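You operate a simulated robot arm through the tools that you are given. There is no shell and no other tool.

The job below is to be done with a simulated robot arm. You get a single attempt, and the scene is never put back.

TASK
Key in job 4592, reset the computer and run the rotor once.
Fine: push the keyboard drawer in, use the yellow button, shut the computer door again, stop the rotor after the reading.

Only the result counts: the job must be done as asked and must still hold three seconds after the hand-in. Knocking over, shifting, dropping, spilling or breaking anything else fails it.

THE ROBOT
A 6-joint arm with a two-finger parallel gripper on a trunk, on a base that moves. Base frame: it is fixed to the floor where the robot stands at the start and does not move with it; the origin is under the middle of the robot, x ahead of it, y to its left, z up. Lengths are in m, angles in rad, forces in N, time in s.
With the tool pointing down near the work surface it reaches from about 0.12 to 0.96 m from the robot's upright axis, wherever it stands. Its first joint turns from -2.897 to 2.897 rad. Places, roughly: blue button [-2.9, -0.7, 0.9]; console [-3, -1, 0.9]; green button [-2.9, -0.7, 1.2]; job key [-2.7, -0.6, 1.1]; keyboard drawer [-2.7, -0.7, 1]; main switch [-2.7, -0.9, 1.2]; red button [-2.9, -0.6, 1.2]; right computer door [-2.9, -0.7, 0.9]; screen [-2.8, -0.8, 1.5]; speed knob [-2.7, -0.8, 1.2]; yellow button [-2.9, -0.7, 0.9]. Payload 3.91 kg.
Tool frame: the origin (TCP) lies between the finger pads and is the grasp point; the fingertips stand 0.03 m ahead of it; z points along the fingers, y is the line along which they close. The gripper opens to 0.11 m. The fingers are 0.02 m wide and 0.01 m thick; the gripper's body (0.048 by 0.112 m) begins 0.055 m behind the TCP.
Orientation is that of the tool frame in the base frame, as a unit quaternion [x, y, z, w]. With the fingers straight down and closing along the base's y, the tool's x points along the base's -x, its y along +y and its z along -z.

THE INTERFACE
- The arm moves only by the tool play_rows. Its argument "commands" is a list of rows, each an object of numbers (a shift or turn left out is 0, a gripper value left out holds the last): "gripper": the finger opening in m, from 0 to 0.11; "x", "y", "z": the shift along the tool's x, y, z in units of 200 mm (1.0 is 200 mm); "wx", "wy", "wz": the turn, a rotation vector about the tool's x, y, z in units of 180 degrees (1.0 is 180 degrees). In form: [{"gripper": .., "x": .., "y": .., "z": .., "wx": .., "wy": .., "wz": ..}, ...]. A call has 1 to 20 rows; each row is the pose to reach, as a shift and turn from the pose commanded when the call began, along the tool's axes at that moment. A call with a number of a shift or a turn outside -1 to 1 is refused whole. A row lasts 0.2 s, in which the tool goes at most 0.05 m and 0.15 rad; a call with a longer step from one row to the next is refused whole, and so is a gripper value outside its range. Where a pose cannot be reached the arm comes as near as it can. A force on the tool above 40 N (or 10 N above the force at the start of the call, whichever is more), or a blocked arm, ends the call early, and 0.2 s more pass. Each finger travels about 0.108 m/s and halts on what it meets, pressing with about 23 N; the grip force reading is that of the motor and also rises with nothing between the fingers. The clock runs only during rows and for 0.2 s after the last one: add rows that repeat a pose to give the fingers time. The reply holds the time, the measured pose of the TCP, the force on the tool along the base axes, the opening and the grip force, in the units named above and with some noise, with the torque about the TCP (base axes, N m) and any sound that the robot's microphone picked up.
- Cameras (640 x 400 px; columns grow to the right, rows downward): "scene" is now at [0.7122, -0.0437, 1.2349]; the picture's right is [0.00, -0.90, -0.44], its down [-0.98, 0.08, -0.16] and it looks along [0.17, 0.43, -0.88] (base axes); focal length 214 px, centre (320, 200). "wrist" rides on the gripper at [0.072, 0.017, -0.103] in the tool frame; the picture's right is [-0.23, 0.97, 0.00], its down [-0.76, -0.18, -0.62] and it looks along [-0.61, -0.14, 0.78] (tool axes); focal length 222 px, centre (320, 200). There is no depth. A picture from a camera that has moved, and an enlarged one, comes with that camera's place and axes in the base frame and with its lens.
- capture(camera): a new picture of that camera. The clock stands still meanwhile.
- base_move(legs): drives the robot by 1 to 6 legs, each [ahead, left, turn to the left] in m, m and rad, along the robot's own axes; the way and the turn of a leg run together, so that a leg with both is an arc; at most 1.5 m and 3.142 rad a leg. The arm and the cameras ride along, it lands a little off, and it stops where it bumps. It gives what a move gives.
- head_to(pan, tilt): turns the head with the scene camera to pan (to the left, within 1.396 rad either way) and tilt (down, from -0.506 to 1.204), counted from straight ahead of the robot. It gives what a move gives.
- inspect(camera, box): a new picture of the part [left, top, right, bottom] of that camera's present view, enlarged. The clock stands still meanwhile.
- sign_off(): hands the job in; it is judged then, once.

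Places have to be worked out from the pictures, the camera data and where the tool is seen. Open the gripper and draw the arm clear of the work before you hand the job in, unless the task says otherwise.

The tools are called after "Request:" as a command line: name --argument value ..., lists and objects as JSON in quotes. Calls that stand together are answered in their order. play_rows: Moves the arm, as the interface text tells. Its arguments: {"type":"object","properties":{"commands":{"type":"array","items":{"type":"object","properties":{"gripper":{"type":"number"},"x":{"type":"number"},"y":{"type":"number"},"z":{"type":"number"},"wx":{"type":"number"},"wy":{"type":"number"},"wz":{"type":"number"}}}}},"required":["commands"]} The other tools are called the same way: base_move (legs) drives the base; head_to (pan, tilt) turns the head that bears the scene camera; capture (camera) takes a picture; inspect (camera, box) takes an enlarged picture of a part of a camera's view; sign_off () hands the job in.

At the start:

```text
t: 0.0
eef_pos: [0.5876, -0.0787, 1.1838]
tool_rot: [0.0, 1.0, 0.0, 0.001]
wrist_force: [0.7, 0.1, -0.2]
ft_torque: [0.02, 0.03, -0.02]
opening: 0.1102
grasp_force: 0.1
robot x, y, heading: [0.003, 0.0012, 0.002]
head pan, tilt (commanded): [0.457, -0.173]
```

scene: 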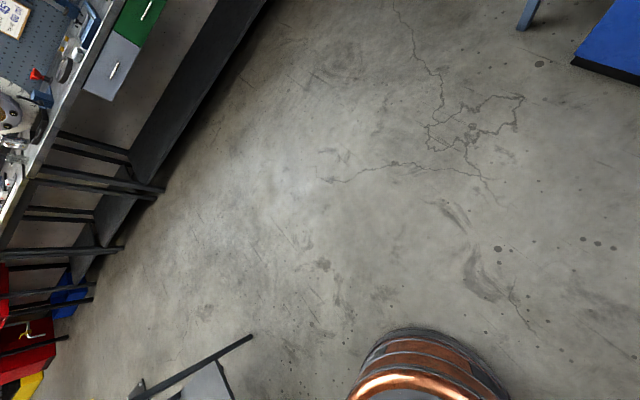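
wrist: 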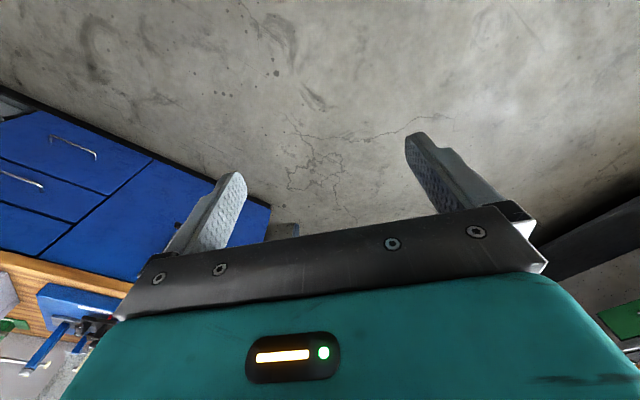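

I'll start by looking around: the console is behind the robot, so first I check how the head camera responds when levelled.

Request:
head_to --pan 0 --tilt 0.2

Request:
capture --camera "scene"

```text
t: 0.9
eef_pos: [0.588, -0.0792, 1.1835]
tool_rot: [0.0, 1.0, 0.0, 0.001]
wrist_force: [-0.4, 0.8, -0.4]
ft_torque: [0.01, 0.01, -0.01]
opening: 0.1102
grasp_force: 0.0
robot x, y, heading: [0.002, 0.0006, -0.0]
head pan, tilt (commanded): [0.0, 0.201]
```

```text
taken
camera scene: at [0.6788, -0.0809, 1.2174], right [0.0, -1.0, 0.0], down [-0.98, 0.0, 0.2], along [-0.2, 0.0, -0.98], focal length 214 px, centre (320, 200)
```

scene: 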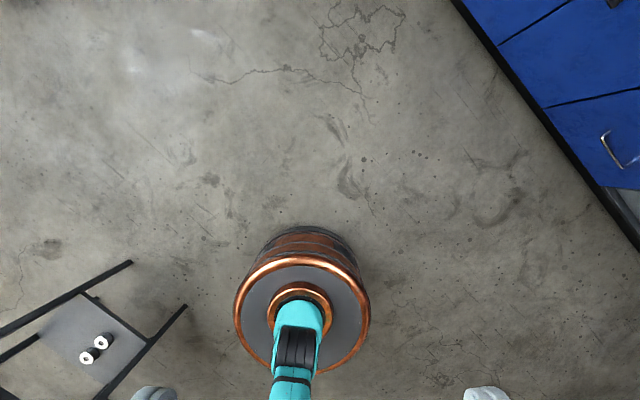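

The scene camera seems to ride near the gripper (it looks along the tool's z). I look backwards past the trunk to see what stands behind and around the robot before turning.

Request:
head_to --pan 0 --tilt 1.0

Request:
capture --camera "scene"

Request:
head_to --pan 1.3 --tilt 0.4

Request:
capture --camera "scene"

Request:
head_to --pan -1.3 --tilt 0.4

Request:
capture --camera "scene"

```text
t: 2.0
eef_pos: [0.5872, -0.0802, 1.1836]
tool_rot: [0.001, 1.0, 0.0, 0.001]
wrist_force: [-0.3, 0.0, -0.4]
ft_torque: [0.02, -0.01, 0.02]
opening: 0.1098
grasp_force: 0.0
robot x, y, heading: [-0.0018, 0.0017, 0.001]
head pan, tilt (commanded): [0.0, 1.0]
```

```text
taken
camera scene: at [0.61, -0.0809, 1.2408], right [0.0, -1.0, 0.0], down [-0.54, 0.0, 0.84], along [-0.84, 0.0, -0.54], focal length 214 px, centre (320, 200)
```

scene: 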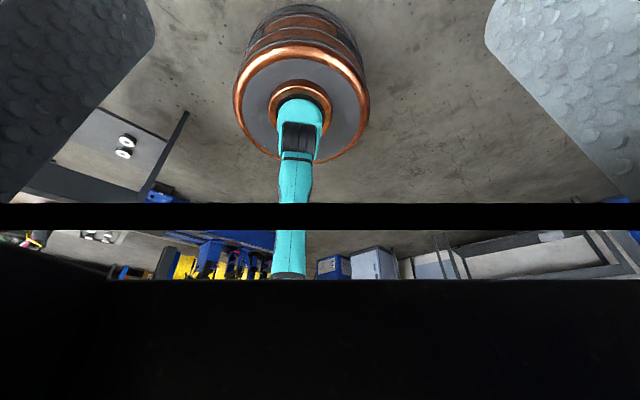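

```text
t: 3.5
eef_pos: [0.588, -0.0793, 1.1825]
tool_rot: [0.0, 1.0, 0.0, 0.001]
wrist_force: [-0.5, 0.3, -0.6]
ft_torque: [-0.03, -0.01, -0.01]
opening: 0.11
grasp_force: 0.1
robot x, y, heading: [0.0004, -0.0026, 0.003]
head pan, tilt (commanded): [1.3, 0.4]
```

```text
taken
camera scene: at [0.6601, 0.0083, 1.2857], right [0.0, -0.27, -0.96], down [-0.92, -0.38, 0.1], along [-0.39, 0.89, -0.25], focal length 214 px, centre (320, 200)
```

scene: 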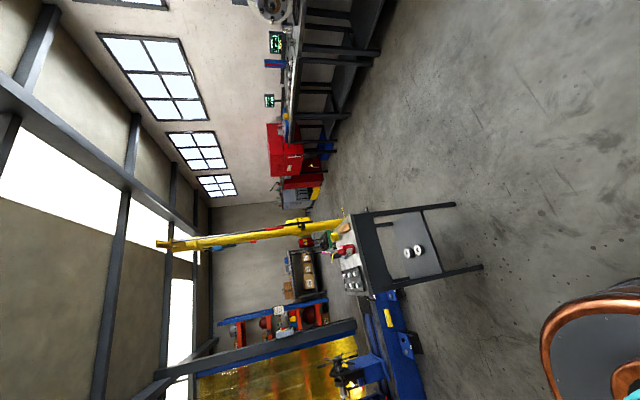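

```text
t: 5.8
eef_pos: [0.5875, -0.08, 1.1835]
tool_rot: [-0.001, 1.0, 0.0, 0.0]
wrist_force: [0.2, 0.1, -0.4]
ft_torque: [0.0, 0.01, 0.02]
opening: 0.1099
grasp_force: 0.0
robot x, y, heading: [0.0046, -0.0025, -0.003]
head pan, tilt (commanded): [-1.3, 0.4]
```

```text
taken
camera scene: at [0.6601, -0.1702, 1.2857], right [0.0, -0.27, 0.96], down [-0.92, 0.38, 0.1], along [-0.39, -0.89, -0.25], focal length 214 px, centre (320, 200)
```

scene: 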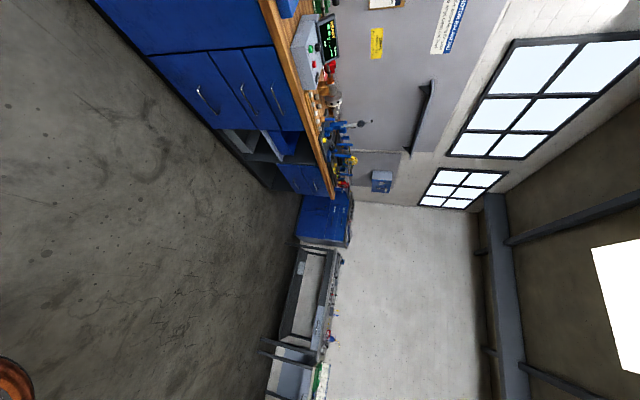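

A trolley stands at the left (feet about (-0.26,0.77) and (0.04,1.08)) so I will turn to the right. First I pitch the tool to point ahead so that the cameras look forward upright.

Request:
play_rows --commands '[{"wy": -0.045}, {"wy": -0.09}, {"wy": -0.135}, {"wy": -0.18}, {"wy": -0.225}, {"wy": -0.27}, {"wy": -0.315}, {"wy": -0.36}, {"wy": -0.405}, {"wy": -0.45}, {"wy": -0.48}, {"wy": -0.5}, {"wy": -0.5}, {"wy": -0.5}]'

Request:
head_to --pan 0 --tilt 0.3

Request:
capture --camera "scene"

Request:
capture --camera "wrist"

```text
t: 8.8
eef_pos: [0.5875, -0.0789, 1.182]
tool_rot: [0.0, 0.706, 0.0, 0.708]
wrist_force: [0.0, 0.0, -0.2]
ft_torque: [0.0, -0.01, 0.01]
opening: 0.1098
grasp_force: 0.0
robot x, y, heading: [0.0047, -0.0017, -0.002]
head pan, tilt (commanded): [-1.3, 0.4]
```

```text
t: 10.3
eef_pos: [0.5873, -0.0787, 1.1836]
tool_rot: [0.001, 0.706, 0.0, 0.708]
wrist_force: [-0.3, -1.2, -0.9]
ft_torque: [-0.01, -0.03, -0.01]
opening: 0.1102
grasp_force: 0.0
robot x, y, heading: [-0.0034, 0.0006, 0.003]
head pan, tilt (commanded): [0.0, 0.3]
```

```text
taken
camera scene: at [0.5504, -0.0807, 1.2625], right [0.0, -1.0, 0.0], down [-0.29, 0.0, -0.96], along [0.96, 0.0, -0.29], focal length 214 px, centre (320, 200)
```

scene: 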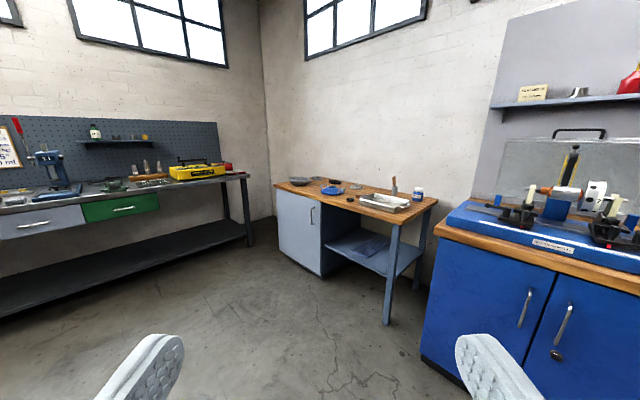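

```text
taken
camera wrist: at [0.4837, -0.0609, 1.111], right [0.0, 0.97, 0.23], down [-0.62, -0.18, 0.76], along [0.78, -0.14, 0.61], focal length 222 px, centre (320, 200)
```

wrist: 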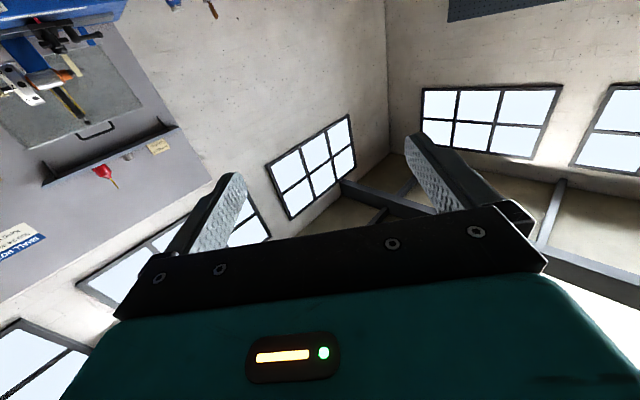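

The head rides on the wrist, above the gripper when the tool points ahead. Now I turn right in place, staying clear of the trolley, and look.

Request:
base_move --legs '[[0, 0, -1.3], [0, 0, -1.25]]'

Request:
capture --camera "scene"

```text
t: 17.0
eef_pos: [-0.5309, -0.2658, 1.1836]
tool_rot: [-0.675, -0.208, 0.676, -0.208]
wrist_force: [0.3, 0.3, 0.4]
ft_torque: [0.0, 0.03, 0.0]
opening: 0.1098
grasp_force: 0.1
robot x, y, heading: [0.0003, 0.0002, -2.548]
head pan, tilt (commanded): [0.0, 0.3]
```

```text
taken
camera scene: at [-0.5002, -0.2459, 1.2625], right [-0.56, 0.83, 0.0], down [0.24, 0.17, -0.96], along [-0.79, -0.54, -0.29], focal length 214 px, centre (320, 200)
```

scene: 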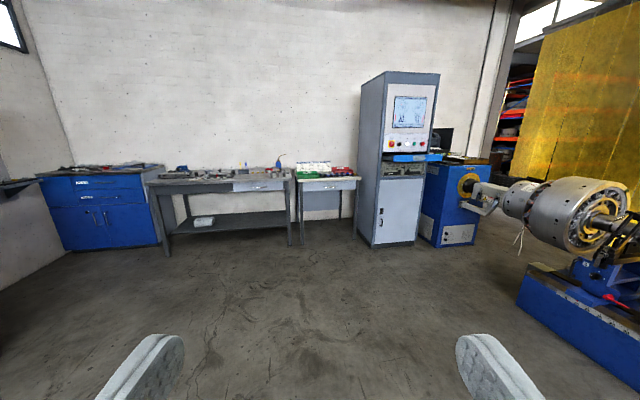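

I see the console (tall grey cabinet with a screen) and the rotor machine at its right. I enlarge it.

Request:
inspect --camera "scene" --box '[340, 60, 500, 260]'

Request:
inspect --camera "scene" --box '[360, 70, 450, 180]'

```text
2.00 times, centred on (420, 160) of scene
camera zoom: at [-0.5002, -0.2459, 1.2625], right [-0.56, 0.83, 0.0], down [0.24, 0.17, -0.96], along [-0.79, -0.54, -0.29], focal length 429 px, centre (120, 280)
```

zoom: 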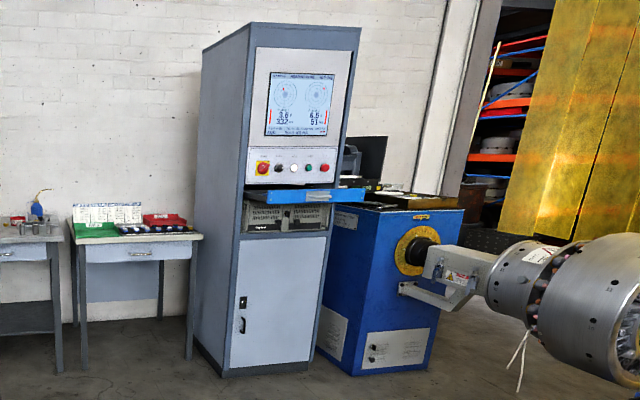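

```text
3.64 times, centred on (405, 125) of scene
camera zoom: at [-0.5002, -0.2459, 1.2625], right [-0.56, 0.83, 0.0], down [0.24, 0.17, -0.96], along [-0.79, -0.54, -0.29], focal length 780 px, centre (11, 473)
```

zoom: 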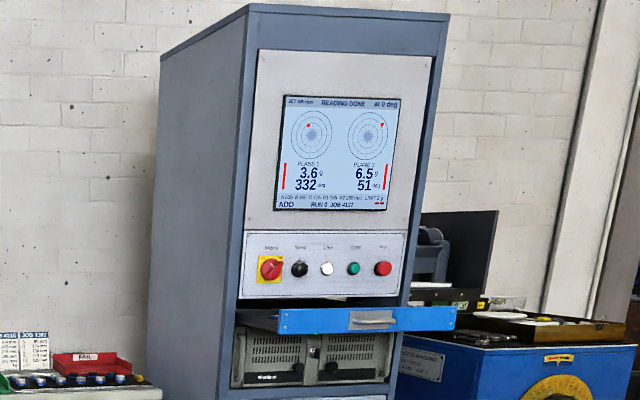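

The console front runs roughly from (-2.71,-0.97) to (-3.17,-0.58), facing about (0.65,0.77). I drive about half the way, turn to face it, and look again.

Request:
base_move --legs '[[1.327, -0.714, 0], [0, 0, 0.28]]'

Request:
capture --camera "scene"

```text
refused: leg 1 is longer than a leg can be; nothing moved
```

```text
taken
camera scene: at [-0.5002, -0.2459, 1.2625], right [-0.56, 0.83, 0.0], down [0.24, 0.17, -0.96], along [-0.79, -0.54, -0.29], focal length 214 px, centre (320, 200)
```

scene: 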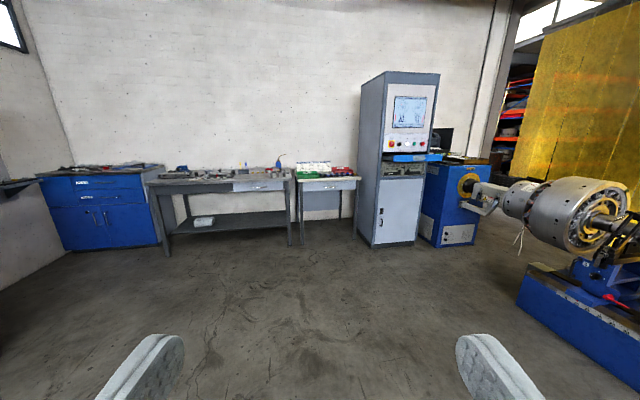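

The leg was just over 1.5 m; I split it into two shorter legs.

Request:
base_move --legs '[[0.66, -0.357, 0], [0.66, -0.357, 0], [0, 0, 0.28]]'

Request:
capture --camera "scene"

```text
t: 25.6
eef_pos: [-1.9167, -0.5584, 1.1837]
tool_rot: [-0.639, -0.302, 0.64, -0.303]
wrist_force: [-0.3, 0.9, 0.0]
ft_torque: [0.02, 0.0, 0.03]
opening: 0.11
grasp_force: 0.0
robot x, y, heading: [-1.4854, -0.1523, -2.259]
head pan, tilt (commanded): [0.0, 0.3]
```

```text
taken
camera scene: at [-1.8942, -0.5316, 1.2625], right [-0.77, 0.64, 0.0], down [0.19, 0.23, -0.96], along [-0.61, -0.74, -0.29], focal length 214 px, centre (320, 200)
```

scene: 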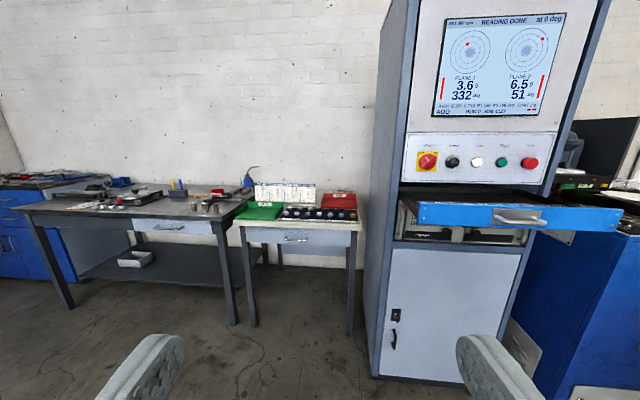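

The console faces roughly direction (0.75,0.66). I zoom on the screen, control strip, drawer and the computer below it.

Request:
inspect --camera "scene" --box '[425, 5, 575, 125]'

Request:
inspect --camera "scene" --box '[395, 125, 635, 265]'

Request:
inspect --camera "scene" --box '[225, 165, 375, 255]'

```text
3.33 times, centred on (500, 65) of scene
camera zoom: at [-1.8942, -0.5316, 1.2625], right [-0.77, 0.64, 0.0], down [0.19, 0.23, -0.96], along [-0.61, -0.74, -0.29], focal length 715 px, centre (-280, 650)
```

zoom: 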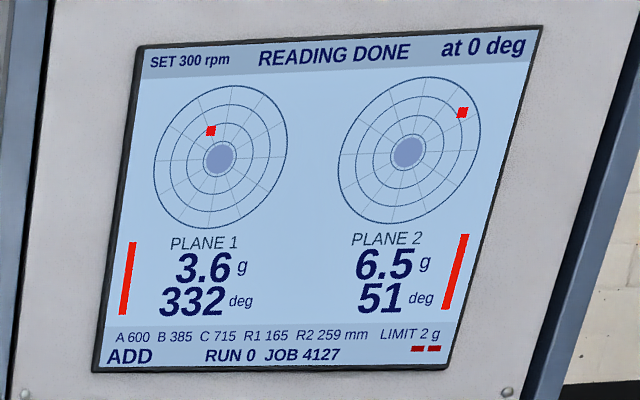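

```text
2.67 times, centred on (515, 195) of scene
camera zoom: at [-1.8942, -0.5316, 1.2625], right [-0.77, 0.64, 0.0], down [0.19, 0.23, -0.96], along [-0.61, -0.74, -0.29], focal length 572 px, centre (-200, 213)
```

zoom: 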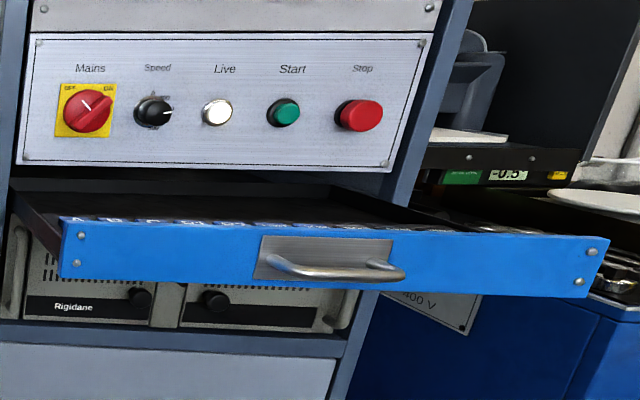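

```text
4.27 times, centred on (300, 210) of scene
camera zoom: at [-1.8942, -0.5316, 1.2625], right [-0.77, 0.64, 0.0], down [0.19, 0.23, -0.96], along [-0.61, -0.74, -0.29], focal length 915 px, centre (405, 157)
```

zoom: 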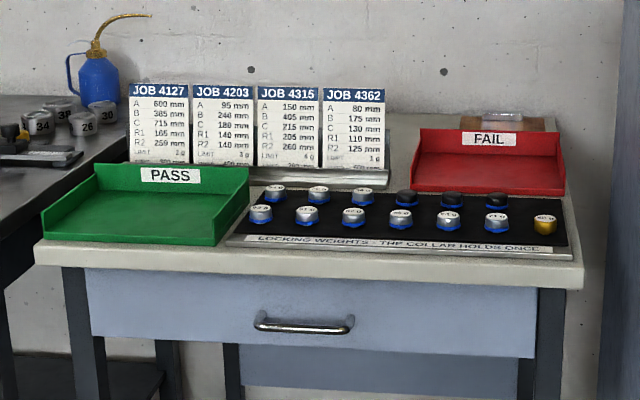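

The drawer holds keys, with the computer (two doors) beneath it. I retract the arm 0.15 m, then drive to about (-2.2,-0.23) facing the console.

Request:
play_rows --commands '[{"z": -0.2}, {"z": -0.4}, {"z": -0.6}, {"z": -0.75}, {"z": -0.75}]'

Request:
base_move --legs '[[0.514, -0.503, 0], [0, 0, -0.16]]'

Request:
head_to --pan 0 --tilt 0.5

Request:
capture --camera "scene"

```text
t: 26.8
eef_pos: [-1.8223, -0.4427, 1.1834]
tool_rot: [-0.639, -0.302, 0.64, -0.302]
wrist_force: [0.1, 0.1, -0.7]
ft_torque: [0.01, 0.01, 0.01]
opening: 0.1101
grasp_force: 0.0
robot x, y, heading: [-1.482, -0.1556, -2.261]
head pan, tilt (commanded): [0.0, 0.3]
```

```text
t: 31.4
eef_pos: [-2.5822, -0.4621, 1.1836]
tool_rot: [-0.661, -0.248, 0.663, -0.249]
wrist_force: [-0.4, 0.4, -0.2]
ft_torque: [0.01, -0.01, -0.03]
opening: 0.1103
grasp_force: 0.0
robot x, y, heading: [-2.1965, -0.2375, -2.427]
head pan, tilt (commanded): [0.0, 0.3]
```

```text
t: 32.1
eef_pos: [-2.5831, -0.4609, 1.183]
tool_rot: [-0.662, -0.246, 0.663, -0.247]
wrist_force: [-0.3, 0.4, 0.6]
ft_torque: [0.0, -0.02, -0.03]
opening: 0.1097
grasp_force: 0.1
robot x, y, heading: [-2.2016, -0.2333, -2.429]
head pan, tilt (commanded): [0.0, 0.499]
```

```text
taken
camera scene: at [-2.5534, -0.4376, 1.2441], right [-0.66, 0.76, 0.0], down [0.36, 0.31, -0.88], along [-0.66, -0.58, -0.48], focal length 214 px, centre (320, 200)
```

scene: 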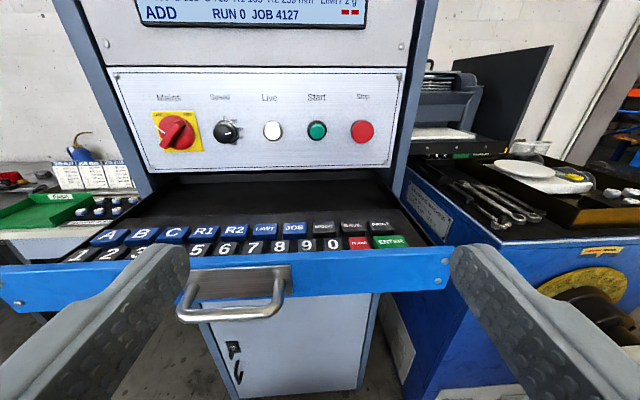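

The keyboard is visible: A B C R1 R2 LIMIT JOB ... and digits, a red key and ENTER. I zoom in to read and measure keys.

Request:
inspect --camera "scene" --box '[60, 205, 260, 330]'

Request:
inspect --camera "scene" --box '[240, 205, 440, 330]'

Request:
inspect --camera "scene" --box '[100, 60, 440, 270]'

```text
3.20 times, centred on (160, 268) of scene
camera zoom: at [-2.5534, -0.4376, 1.2441], right [-0.66, 0.76, 0.0], down [0.36, 0.31, -0.88], along [-0.66, -0.58, -0.48], focal length 686 px, centre (832, -16)
```

zoom: 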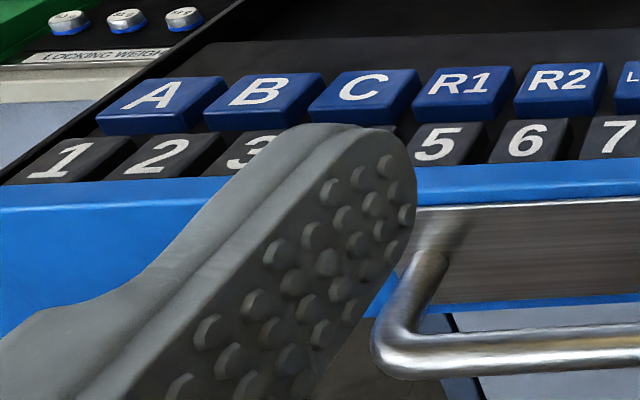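

```text
3.20 times, centred on (340, 268) of scene
camera zoom: at [-2.5534, -0.4376, 1.2441], right [-0.66, 0.76, 0.0], down [0.36, 0.31, -0.88], along [-0.66, -0.58, -0.48], focal length 686 px, centre (256, -16)
```

zoom: 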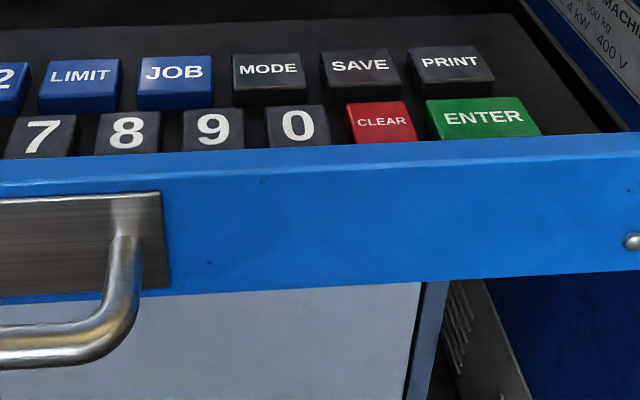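

```text
1.88 times, centred on (270, 165) of scene
camera zoom: at [-2.5534, -0.4376, 1.2441], right [-0.66, 0.76, 0.0], down [0.36, 0.31, -0.88], along [-0.66, -0.58, -0.48], focal length 404 px, centre (414, 266)
```

zoom: 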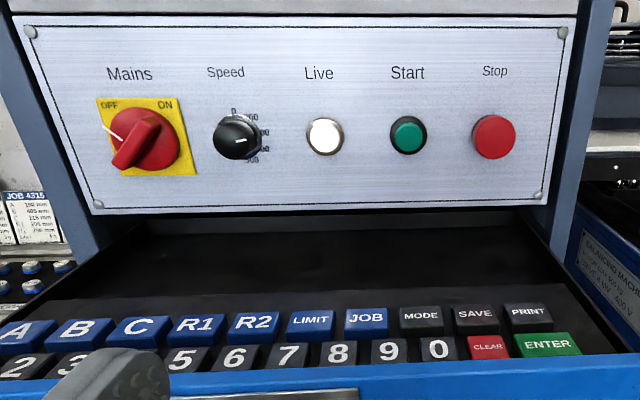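

Keys: JOB in the upper row, digits in the lower row with ENTER green at right; drawer lip at about z=1.087, n≈0.56 m from my axis. I raise the tool 0.1 m and pitch it straight down to view the keyboard from above.

Request:
play_rows --commands '[{"x": -0.25}, {"x": -0.5}, {"x": -0.5, "wy": 0.045}, {"x": -0.5, "wy": 0.09}, {"x": -0.5, "wy": 0.135}, {"x": -0.5, "wy": 0.18}, {"x": -0.5, "wy": 0.225}, {"x": -0.5, "wy": 0.27}, {"x": -0.5, "wy": 0.315}, {"x": -0.5, "wy": 0.36}, {"x": -0.5, "wy": 0.405}, {"x": -0.5, "wy": 0.45}, {"x": -0.5, "wy": 0.48}, {"x": -0.5, "wy": 0.5, "gripper": 0.0}, {"x": -0.5, "wy": 0.5}, {"x": -0.5, "wy": 0.5}, {"x": -0.5, "wy": 0.5}, {"x": -0.5, "wy": 0.5}]'

Request:
head_to --pan 0 --tilt 0

Request:
capture --camera "scene"

Request:
capture --camera "wrist"

```text
t: 35.9
eef_pos: [-2.5822, -0.4614, 1.2839]
tool_rot: [0.936, 0.351, -0.001, 0.001]
wrist_force: [-0.7, 0.7, 0.8]
ft_torque: [0.04, 0.0, 0.04]
opening: 0.0001
grasp_force: 22.9
robot x, y, heading: [-2.1999, -0.2352, -2.428]
head pan, tilt (commanded): [0.0, 0.499]
```

```text
t: 36.9
eef_pos: [-2.5822, -0.4624, 1.2836]
tool_rot: [0.937, 0.351, -0.001, 0.0]
wrist_force: [-0.9, -0.2, -1.3]
ft_torque: [0.0, -0.02, 0.0]
opening: 0.0002
grasp_force: 22.7
robot x, y, heading: [-2.1983, -0.2321, -2.423]
head pan, tilt (commanded): [0.0, 0.0]
```

```text
taken
camera scene: at [-2.6659, -0.5353, 1.3204], right [-0.66, 0.76, 0.0], down [0.76, 0.66, 0.0], along [0.0, 0.0, -1.0], focal length 214 px, centre (320, 200)
```

scene: 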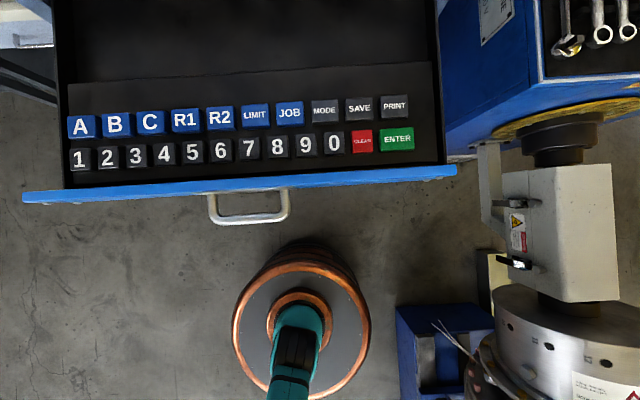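

```text
taken
camera wrist: at [-2.5173, -0.4256, 1.3869], right [0.47, -0.88, 0.0], down [-0.69, -0.36, 0.62], along [-0.55, -0.29, -0.78], focal length 222 px, centre (320, 200)
```

wrist: 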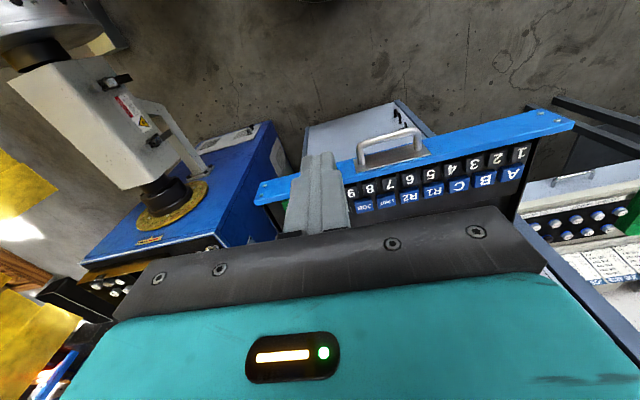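

Top view lets me locate the keys (tops at z≈1.06, pitch 0.034 m, console yaw ≈ 0.06 rad off my heading). To keep the head camera away from the panel buttons, I yaw the tool about 90° so its x runs along the key rows.

Request:
play_rows --commands '[{"wz": -0.044}, {"wz": -0.088}, {"wz": -0.132}, {"wz": -0.176}, {"wz": -0.22}, {"wz": -0.264}, {"wz": -0.308}, {"wz": -0.352}, {"wz": -0.396}, {"wz": -0.44}, {"wz": -0.484}, {"wz": -0.519}, {"wz": -0.519}, {"wz": -0.519}]'

Request:
capture --camera "scene"

Request:
capture --camera "wrist"

```text
t: 39.9
eef_pos: [-2.583, -0.4604, 1.283]
tool_rot: [0.388, 0.921, 0.0, 0.0]
wrist_force: [-0.1, 0.6, -0.3]
ft_torque: [0.02, 0.0, 0.04]
opening: 0.0001
grasp_force: 23.2
robot x, y, heading: [-2.2007, -0.2347, -2.425]
head pan, tilt (commanded): [0.0, 0.0]
```

```text
taken
camera scene: at [-2.5058, -0.5417, 1.3202], right [-0.71, -0.7, 0.0], down [-0.7, 0.71, 0.0], along [0.0, 0.0, -1.0], focal length 214 px, centre (320, 200)
```

scene: 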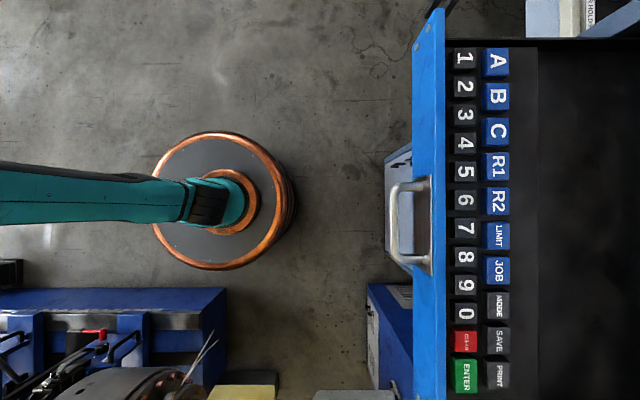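

```text
taken
camera wrist: at [-2.6216, -0.3967, 1.3868], right [0.85, 0.52, 0.0], down [0.41, -0.67, 0.62], along [0.32, -0.53, -0.78], focal length 222 px, centre (320, 200)
```

wrist: 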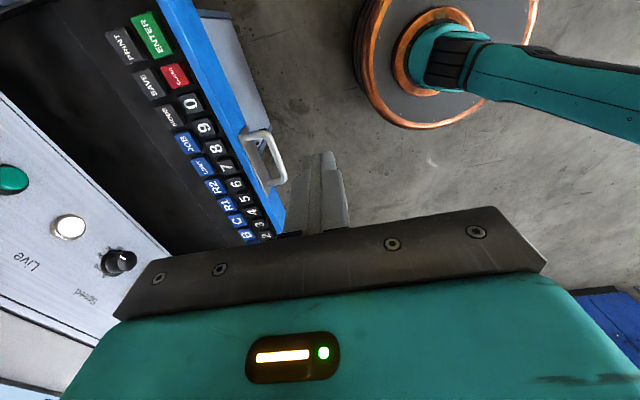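

The second top view agrees within 1–2 mm: digit row at n≈-2.346, JOB at n≈-2.385, τ≈1.453. I move to hover in front of JOB at a safe height.

Request:
play_rows --commands '[{"x": -0.033, "y": -0.225}, {"x": -0.066, "y": -0.45}, {"x": -0.1, "y": -0.675}, {"x": -0.132, "y": -0.9}, {"x": -0.132, "y": -0.9, "z": 0.2}, {"x": -0.132, "y": -0.9, "z": 0.4}, {"x": -0.132, "y": -0.9, "z": 0.6}, {"x": -0.132, "y": -0.9, "z": 0.65}, {"x": -0.132, "y": -0.9, "z": 0.65}]'

Request:
capture --camera "wrist"

Request:
capture --camera "scene"

```text
t: 41.9
eef_pos: [-2.6911, -0.6061, 1.1526]
tool_rot: [0.387, 0.922, -0.001, -0.001]
wrist_force: [0.3, 0.9, 0.0]
ft_torque: [0.05, -0.03, 0.02]
opening: 0.0
grasp_force: 23.1
robot x, y, heading: [-2.201, -0.2338, -2.426]
head pan, tilt (commanded): [0.0, 0.0]
```

```text
taken
camera wrist: at [-2.7317, -0.5417, 1.2567], right [0.85, 0.52, 0.0], down [0.41, -0.67, 0.62], along [0.32, -0.53, -0.78], focal length 222 px, centre (320, 200)
```

wrist: 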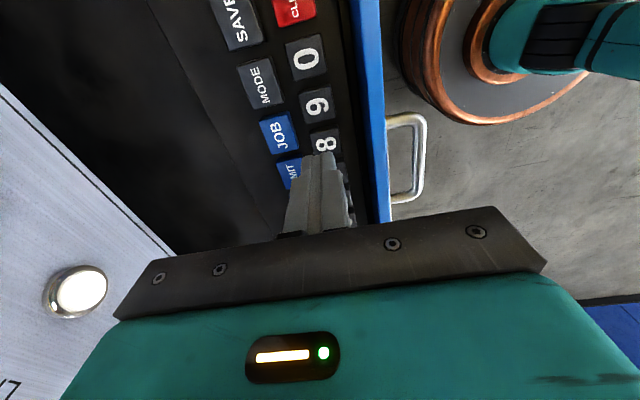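

```text
taken
camera scene: at [-2.616, -0.6868, 1.1901], right [-0.71, -0.7, 0.0], down [-0.7, 0.71, 0.0], along [0.0, 0.0, -1.0], focal length 214 px, centre (320, 200)
```

scene: 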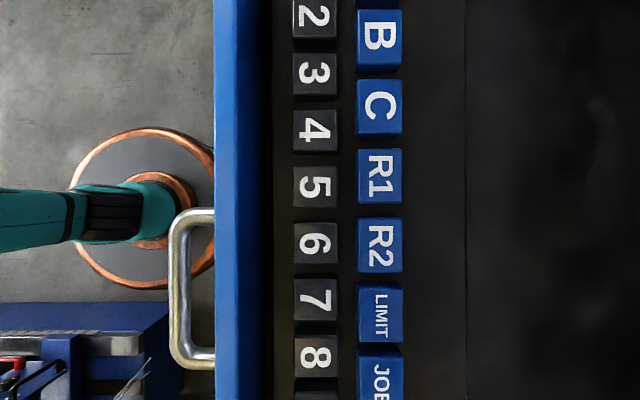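

Key pitch at this height confirms tops at z≈1.061. I shift 40 mm over JOB and press down slowly to about 5 mm below the key top.

Request:
play_rows --commands '[{"x": 0.0115, "y": -0.1}, {"x": 0.0115, "y": -0.199}, {"x": 0.0115, "y": -0.199, "z": 0.15}, {"x": 0.0115, "y": -0.199, "z": 0.27}, {"x": 0.0115, "y": -0.199, "z": 0.3}, {"x": 0.0115, "y": -0.199, "z": 0.31}, {"x": 0.0115, "y": -0.199, "z": 0.32}, {"x": 0.0115, "y": -0.199, "z": 0.33}]'

Request:
capture --camera "wrist"

```text
t: 43.7
eef_pos: [-2.7225, -0.6325, 1.0868]
tool_rot: [0.388, 0.922, -0.001, 0.0]
wrist_force: [-1.7, -0.4, 4.6]
ft_torque: [-0.04, 0.08, 0.01]
opening: 0.0
grasp_force: 22.6
robot x, y, heading: [-2.1967, -0.232, -2.425]
head pan, tilt (commanded): [0.0, 0.0]
heard: click
```

```text
taken
camera wrist: at [-2.7622, -0.5677, 1.1912], right [0.85, 0.52, 0.0], down [0.41, -0.67, 0.62], along [0.32, -0.53, -0.78], focal length 222 px, centre (320, 200)
```

wrist: 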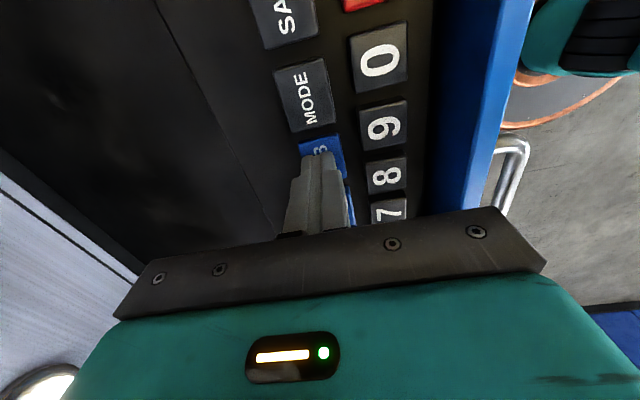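

JOB clicked at about 4 mm travel (4.6 N). I lift, move to key 4 (τ≈1.2975, n≈-2.3455), press to the same depth and lift again.

Request:
play_rows --commands '[{"z": -0.075}, {"z": -0.15}, {"x": -0.2, "y": 0.05, "z": -0.15}, {"x": -0.4, "y": 0.1, "z": -0.15}, {"x": -0.6, "y": 0.15, "z": -0.15}, {"x": -0.779, "y": 0.2, "z": -0.15}, {"x": -0.779, "y": 0.2, "z": -0.15}, {"x": -0.779, "y": 0.2, "z": -0.05}, {"x": -0.779, "y": 0.2, "z": -0.02}, {"x": -0.779, "y": 0.2, "z": -0.01}, {"x": -0.779, "y": 0.2, "z": 0.0}, {"x": -0.779, "y": 0.2, "z": 0.0}]'

Request:
inspect --camera "wrist" --box '[220, 50, 460, 240]'

```text
t: 46.3
eef_pos: [-2.5851, -0.7162, 1.087]
tool_rot: [0.387, 0.922, 0.0, -0.001]
wrist_force: [0.0, -2.7, 6.1]
ft_torque: [-0.07, -0.02, 0.01]
opening: 0.0
grasp_force: 23.2
robot x, y, heading: [-2.1981, -0.2337, -2.426]
head pan, tilt (commanded): [0.0, 0.0]
heard: click
```

```text
2.11 times, centred on (340, 145) of wrist
camera zoom: at [-2.6243, -0.651, 1.1911], right [0.85, 0.52, 0.0], down [0.41, -0.67, 0.62], along [0.32, -0.53, -0.78], focal length 468 px, centre (278, 316)
```

zoom: 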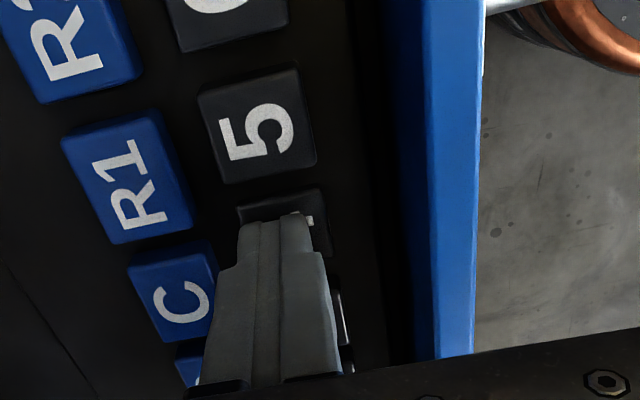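

Key 4 clicked with the finger on it. Next key 5, one pitch (34 mm) to the right.

Request:
play_rows --commands '[{"z": -0.075}, {"z": -0.12}, {"x": 0.085, "y": 0.005, "z": -0.12}, {"x": 0.1715, "y": 0.005, "z": -0.12}, {"x": 0.1715, "y": 0.005, "z": -0.12}, {"x": 0.1715, "y": 0.005, "z": -0.05}, {"x": 0.1715, "y": 0.005, "z": -0.02}, {"x": 0.1715, "y": 0.005, "z": -0.01}, {"x": 0.1715, "y": 0.005, "z": 0.0}, {"x": 0.1715, "y": 0.005, "z": 0.0}]'

Request:
inspect --camera "wrist" --box '[220, 50, 460, 240]'

```text
t: 48.5
eef_pos: [-2.6078, -0.6907, 1.0871]
tool_rot: [0.388, 0.922, -0.002, 0.0]
wrist_force: [-2.1, -0.5, 4.3]
ft_torque: [0.01, 0.05, -0.03]
opening: 0.0
grasp_force: 23.3
robot x, y, heading: [-2.1997, -0.238, -2.428]
head pan, tilt (commanded): [0.0, 0.0]
heard: click
```

```text
2.11 times, centred on (340, 145) of wrist
camera zoom: at [-2.6476, -0.626, 1.1913], right [0.85, 0.52, 0.0], down [0.41, -0.67, 0.62], along [0.32, -0.53, -0.78], focal length 468 px, centre (278, 316)
```

zoom: 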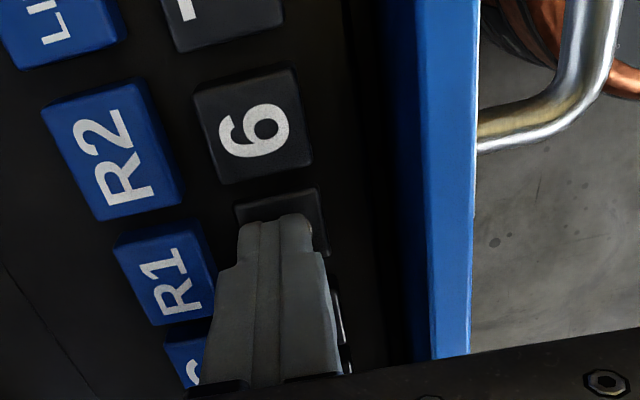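

Key 5 clicked. Next key 9, about 139 mm to the right.

Request:
play_rows --commands '[{"z": -0.075}, {"z": -0.12}, {"x": 0.2, "z": -0.12}, {"x": 0.4, "z": -0.12}, {"x": 0.6, "z": -0.12}, {"x": 0.693, "z": -0.12}, {"x": 0.693, "z": -0.12}, {"x": 0.693, "z": -0.05}, {"x": 0.693, "z": -0.02}, {"x": 0.693, "z": -0.01}, {"x": 0.693, "z": 0.0}, {"x": 0.693, "z": 0.0}]'

Request:
inspect --camera "wrist" --box '[220, 50, 460, 240]'

```text
t: 51.1
eef_pos: [-2.7061, -0.5921, 1.0877]
tool_rot: [0.387, 0.922, -0.001, 0.0]
wrist_force: [0.3, -1.6, 3.4]
ft_torque: [-0.02, -0.01, 0.01]
opening: 0.0
grasp_force: 22.6
robot x, y, heading: [-2.2013, -0.2333, -2.429]
head pan, tilt (commanded): [0.0, 0.0]
heard: click
```

```text
2.11 times, centred on (340, 145) of wrist
camera zoom: at [-2.7446, -0.5269, 1.1914], right [0.85, 0.52, 0.0], down [0.41, -0.67, 0.62], along [0.32, -0.53, -0.78], focal length 468 px, centre (278, 316)
```

zoom: 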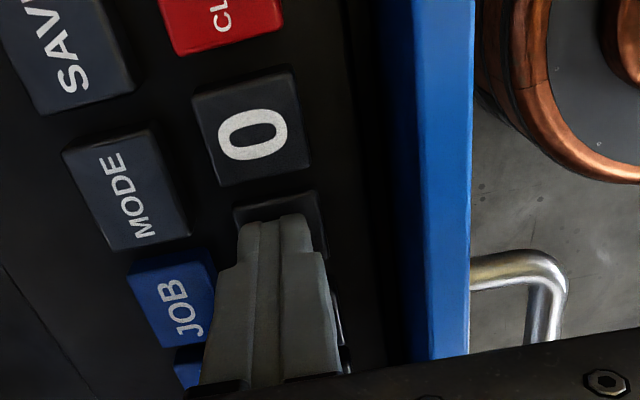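

Key 9 clicked. Key 2 lies 242 mm to the left, so I travel there in two calls, first hovering.

Request:
play_rows --commands '[{"z": -0.075}, {"z": -0.12}, {"x": -0.2, "z": -0.12}, {"x": -0.4, "z": -0.12}, {"x": -0.6, "z": -0.12}, {"x": -0.8, "z": -0.12}, {"x": -1.0, "z": -0.12}]'

Request:
play_rows --commands '[{"x": -0.1}, {"x": -0.206}, {"x": -0.206}, {"x": -0.206, "z": 0.07}, {"x": -0.206, "z": 0.1}, {"x": -0.206, "z": 0.11}, {"x": -0.206, "z": 0.12}, {"x": -0.206, "z": 0.12}]'

Request:
inspect --camera "wrist" --box '[220, 50, 460, 240]'

```text
t: 52.7
eef_pos: [-2.5656, -0.7355, 1.1115]
tool_rot: [0.388, 0.922, 0.0, 0.0]
wrist_force: [0.1, -0.6, 0.2]
ft_torque: [-0.01, -0.02, -0.02]
opening: 0.0001
grasp_force: 23.0
robot x, y, heading: [-2.1972, -0.2336, -2.425]
head pan, tilt (commanded): [0.0, 0.0]
```

```text
t: 54.5
eef_pos: [-2.5363, -0.7635, 1.0873]
tool_rot: [0.387, 0.922, -0.001, 0.001]
wrist_force: [-1.4, -0.9, 4.8]
ft_torque: [0.02, 0.01, -0.01]
opening: 0.0001
grasp_force: 23.7
robot x, y, heading: [-2.1983, -0.2369, -2.426]
head pan, tilt (commanded): [0.0, 0.0]
heard: click
```

```text
2.11 times, centred on (340, 145) of wrist
camera zoom: at [-2.576, -0.6988, 1.1912], right [0.85, 0.52, 0.0], down [0.41, -0.67, 0.62], along [0.32, -0.53, -0.78], focal length 468 px, centre (278, 316)
```

zoom: 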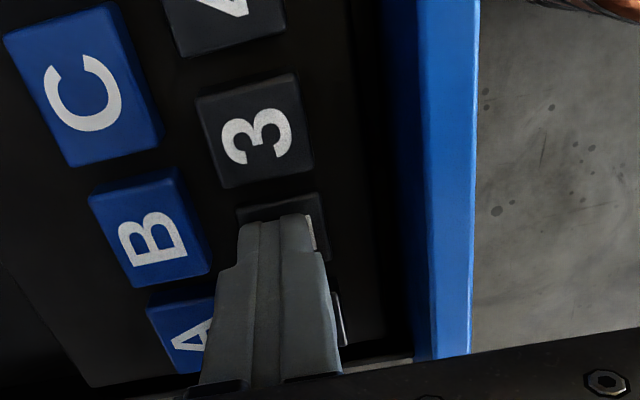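

Key 2 clicked. Now ENTER, about 352 mm to the right, in two calls.

Request:
play_rows --commands '[{"z": -0.075}, {"z": -0.12}, {"x": 0.2, "z": -0.12}, {"x": 0.4, "z": -0.12}, {"x": 0.6, "z": -0.12}, {"x": 0.8, "z": -0.12}, {"x": 1.0, "z": -0.12}]'

Request:
play_rows --commands '[{"x": 0.2}, {"x": 0.4}, {"x": 0.6}, {"x": 0.76}, {"x": 0.76}, {"x": 0.76, "z": 0.07}, {"x": 0.76, "z": 0.1}, {"x": 0.76, "z": 0.11}, {"x": 0.76, "z": 0.12}, {"x": 0.76, "z": 0.12}]'

Request:
inspect --camera "wrist" --box '[220, 50, 460, 240]'

```text
t: 56.1
eef_pos: [-2.6773, -0.6216, 1.1115]
tool_rot: [0.387, 0.922, 0.0, -0.001]
wrist_force: [0.4, -0.5, 0.1]
ft_torque: [-0.04, 0.01, -0.01]
opening: 0.0
grasp_force: 22.9
robot x, y, heading: [-2.198, -0.2341, -2.429]
head pan, tilt (commanded): [0.0, 0.0]
```

```text
t: 58.3
eef_pos: [-2.7824, -0.5121, 1.0878]
tool_rot: [0.388, 0.922, -0.001, 0.0]
wrist_force: [-1.0, 1.0, 3.8]
ft_torque: [0.09, 0.08, 0.0]
opening: 0.0001
grasp_force: 22.8
robot x, y, heading: [-2.1995, -0.2348, -2.426]
head pan, tilt (commanded): [0.0, 0.0]
heard: click
```

```text
2.11 times, centred on (340, 145) of wrist
camera zoom: at [-2.8221, -0.4478, 1.1915], right [0.85, 0.52, 0.0], down [0.41, -0.67, 0.62], along [0.32, -0.53, -0.78], focal length 468 px, centre (278, 316)
```

zoom: 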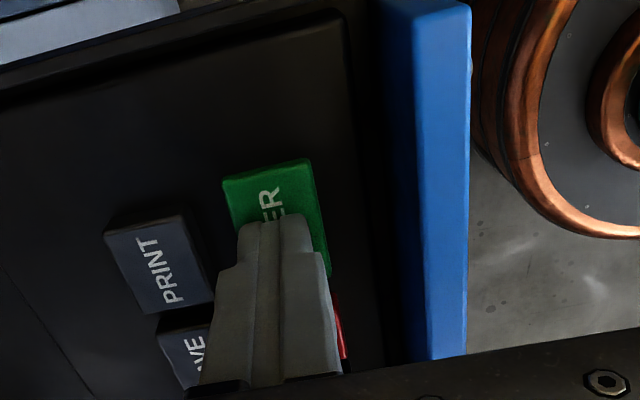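

ENTER clicked. I lift, draw back 0.2 m from the console, and turn the tool back to face the console so I can read the screen.

Request:
play_rows --commands '[{"z": -0.2}, {"z": -0.4}, {"z": -0.6}, {"z": -0.75}, {"x": -0.1, "y": 0.2, "z": -0.75}, {"x": -0.2, "y": 0.4, "z": -0.75}, {"x": -0.3, "y": 0.6, "z": -0.75}, {"x": -0.4, "y": 0.8, "z": -0.75}, {"x": -0.5, "y": 1.0, "z": -0.75}, {"x": -0.5, "y": 1.0, "z": -0.75}]'

Request:
play_rows --commands '[{"wz": 0.044}, {"wz": 0.088}, {"wz": 0.132}, {"wz": 0.176}, {"wz": 0.22}, {"wz": 0.264}, {"wz": 0.308}, {"wz": 0.352}, {"wz": 0.396}, {"wz": 0.44}, {"wz": 0.48}, {"wz": 0.5}, {"wz": 0.5}]'

Request:
play_rows --commands '[{"wy": -0.044}, {"wy": -0.088}, {"wy": -0.132}, {"wy": -0.176}, {"wy": -0.22}, {"wy": -0.264}, {"wy": -0.308}, {"wy": -0.352}, {"wy": -0.396}, {"wy": -0.44}, {"wy": -0.48}, {"wy": -0.5}, {"wy": -0.5}]'

Request:
capture --camera "scene"

```text
t: 60.5
eef_pos: [-2.5695, -0.4422, 1.2369]
tool_rot: [0.388, 0.922, -0.001, -0.001]
wrist_force: [-0.1, -0.2, -0.5]
ft_torque: [-0.01, -0.01, 0.01]
opening: 0.0
grasp_force: 22.8
robot x, y, heading: [-2.1978, -0.2358, -2.428]
head pan, tilt (commanded): [0.0, 0.0]
```

```text
t: 63.3
eef_pos: [-2.5698, -0.4444, 1.2376]
tool_rot: [0.926, 0.377, -0.001, 0.0]
wrist_force: [0.2, -0.1, -0.5]
ft_torque: [-0.01, 0.01, 0.0]
opening: 0.0
grasp_force: 23.3
robot x, y, heading: [-2.1986, -0.2332, -2.427]
head pan, tilt (commanded): [0.0, 0.0]
```

```text
t: 66.1
eef_pos: [-2.5712, -0.4433, 1.2372]
tool_rot: [-0.655, -0.266, 0.656, -0.266]
wrist_force: [0.3, -0.7, 0.4]
ft_torque: [0.01, -0.01, -0.01]
opening: 0.0002
grasp_force: 22.7
robot x, y, heading: [-2.1987, -0.2339, -2.426]
head pan, tilt (commanded): [0.0, 0.0]
```

```text
taken
camera scene: at [-2.5417, -0.4173, 1.344], right [-0.7, 0.71, 0.0], down [0.0, 0.0, -1.0], along [-0.71, -0.7, 0.0], focal length 214 px, centre (320, 200)
```

scene: 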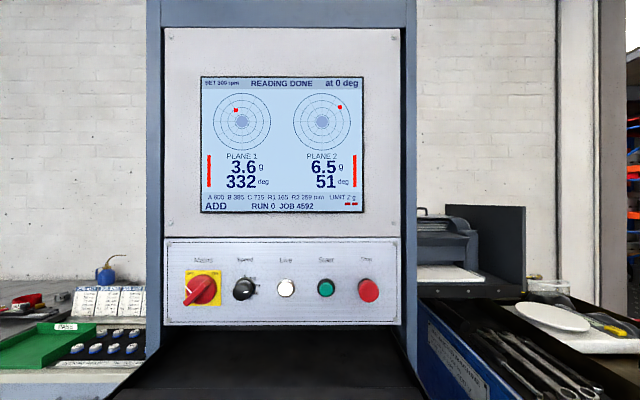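

Request:
inspect --camera "scene" --box '[195, 70, 400, 220]'

Request:
inspect --camera "scene" --box '[160, 235, 400, 345]'

```text
2.67 times, centred on (298, 145) of scene
camera zoom: at [-2.5417, -0.4173, 1.344], right [-0.7, 0.71, 0.0], down [0.0, 0.0, -1.0], along [-0.71, -0.7, 0.0], focal length 572 px, centre (380, 347)
```

zoom: 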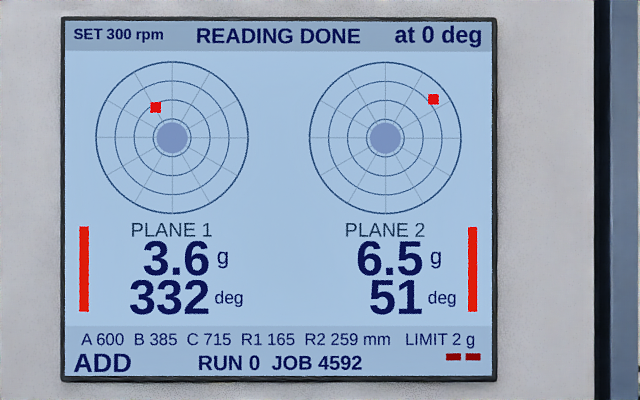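

```text
2.67 times, centred on (280, 290) of scene
camera zoom: at [-2.5417, -0.4173, 1.344], right [-0.7, 0.71, 0.0], down [0.0, 0.0, -1.0], along [-0.71, -0.7, 0.0], focal length 572 px, centre (427, -40)
```

zoom: 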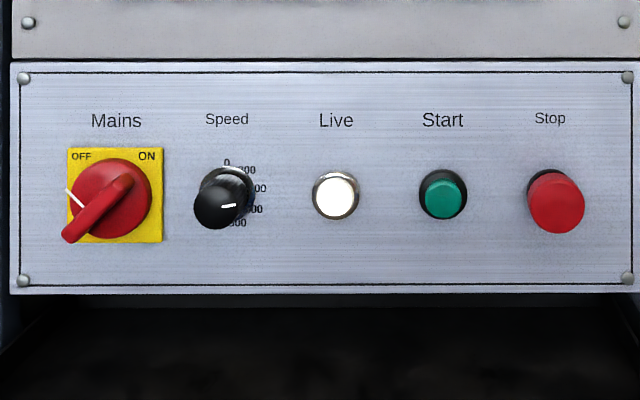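

JOB 4592 is set and RUN is 0. Next I push the drawer in: front face at n≈-2.30, z≈1.026–1.087; I lower the closed fingers to z≈1.056 at τ≈1.505, right of the handle.

Request:
play_rows --commands '[{"x": 0.2, "y": -0.05}, {"x": 0.4, "y": -0.1085}, {"x": 0.6, "y": -0.1085}, {"x": 0.8, "y": -0.1085}, {"x": 0.906, "y": -0.1085}, {"x": 0.906, "y": -0.1085}]'

Request:
head_to --pan 0 --tilt 0.6

Request:
capture --camera "scene"

```text
t: 67.5
eef_pos: [-2.586, -0.4288, 1.0551]
tool_rot: [-0.654, -0.267, 0.655, -0.268]
wrist_force: [1.3, -0.1, -0.9]
ft_torque: [0.02, 0.03, -0.01]
opening: 0.0
grasp_force: 23.3
robot x, y, heading: [-2.2002, -0.2341, -2.43]
head pan, tilt (commanded): [0.0, 0.0]
```

```text
t: 68.5
eef_pos: [-2.5864, -0.4295, 1.0549]
tool_rot: [-0.654, -0.267, 0.655, -0.268]
wrist_force: [-0.4, 0.3, -0.2]
ft_torque: [0.02, 0.01, 0.0]
opening: 0.0001
grasp_force: 23.2
robot x, y, heading: [-2.2044, -0.2349, -2.431]
head pan, tilt (commanded): [0.0, 0.6]
```

```text
taken
camera scene: at [-2.5566, -0.4015, 1.107], right [-0.7, 0.71, 0.0], down [0.4, 0.39, -0.83], along [-0.59, -0.58, -0.56], focal length 214 px, centre (320, 200)
```

scene: 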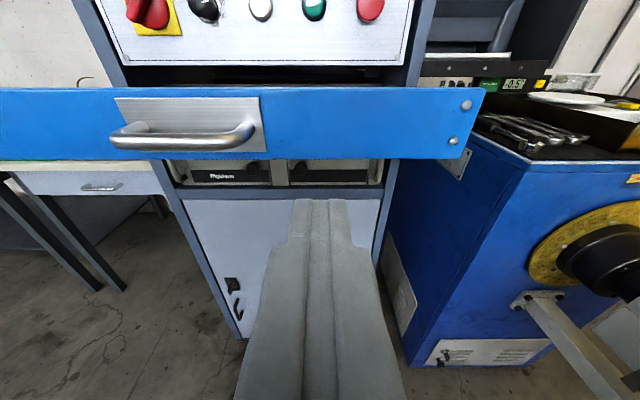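

The fingers line up with the blue face right of the handle plate. I advance to contact and begin pushing gently.

Request:
play_rows --commands '[{"z": 0.2}, {"z": 0.4}, {"z": 0.5}, {"z": 0.56}, {"z": 0.62}, {"z": 0.68}, {"z": 0.74}, {"z": 0.8}, {"z": 0.86}, {"z": 0.92}, {"z": 0.98}, {"z": 1.0}]'

Request:
capture --camera "scene"

```text
t: 71.1
eef_pos: [-2.7294, -0.5685, 1.0559]
tool_rot: [0.655, 0.267, -0.655, 0.267]
wrist_force: [0.5, 1.2, 0.3]
ft_torque: [0.01, -0.01, -0.03]
opening: 0.0
grasp_force: 23.1
robot x, y, heading: [-2.1984, -0.2335, -2.426]
head pan, tilt (commanded): [0.0, 0.6]
```

```text
taken
camera scene: at [-2.6991, -0.5412, 1.1079], right [-0.7, 0.71, 0.0], down [0.4, 0.39, -0.83], along [-0.59, -0.58, -0.56], focal length 214 px, centre (320, 200)
```

scene: 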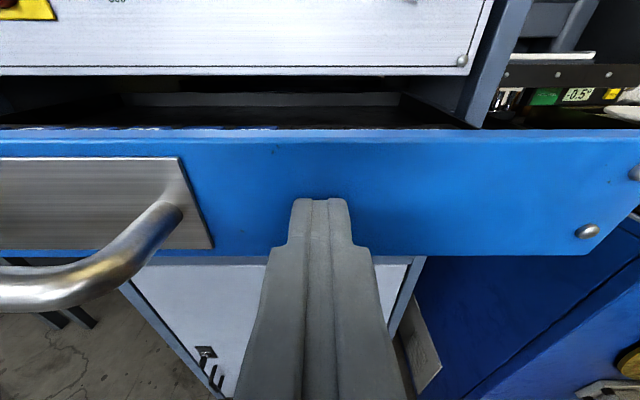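

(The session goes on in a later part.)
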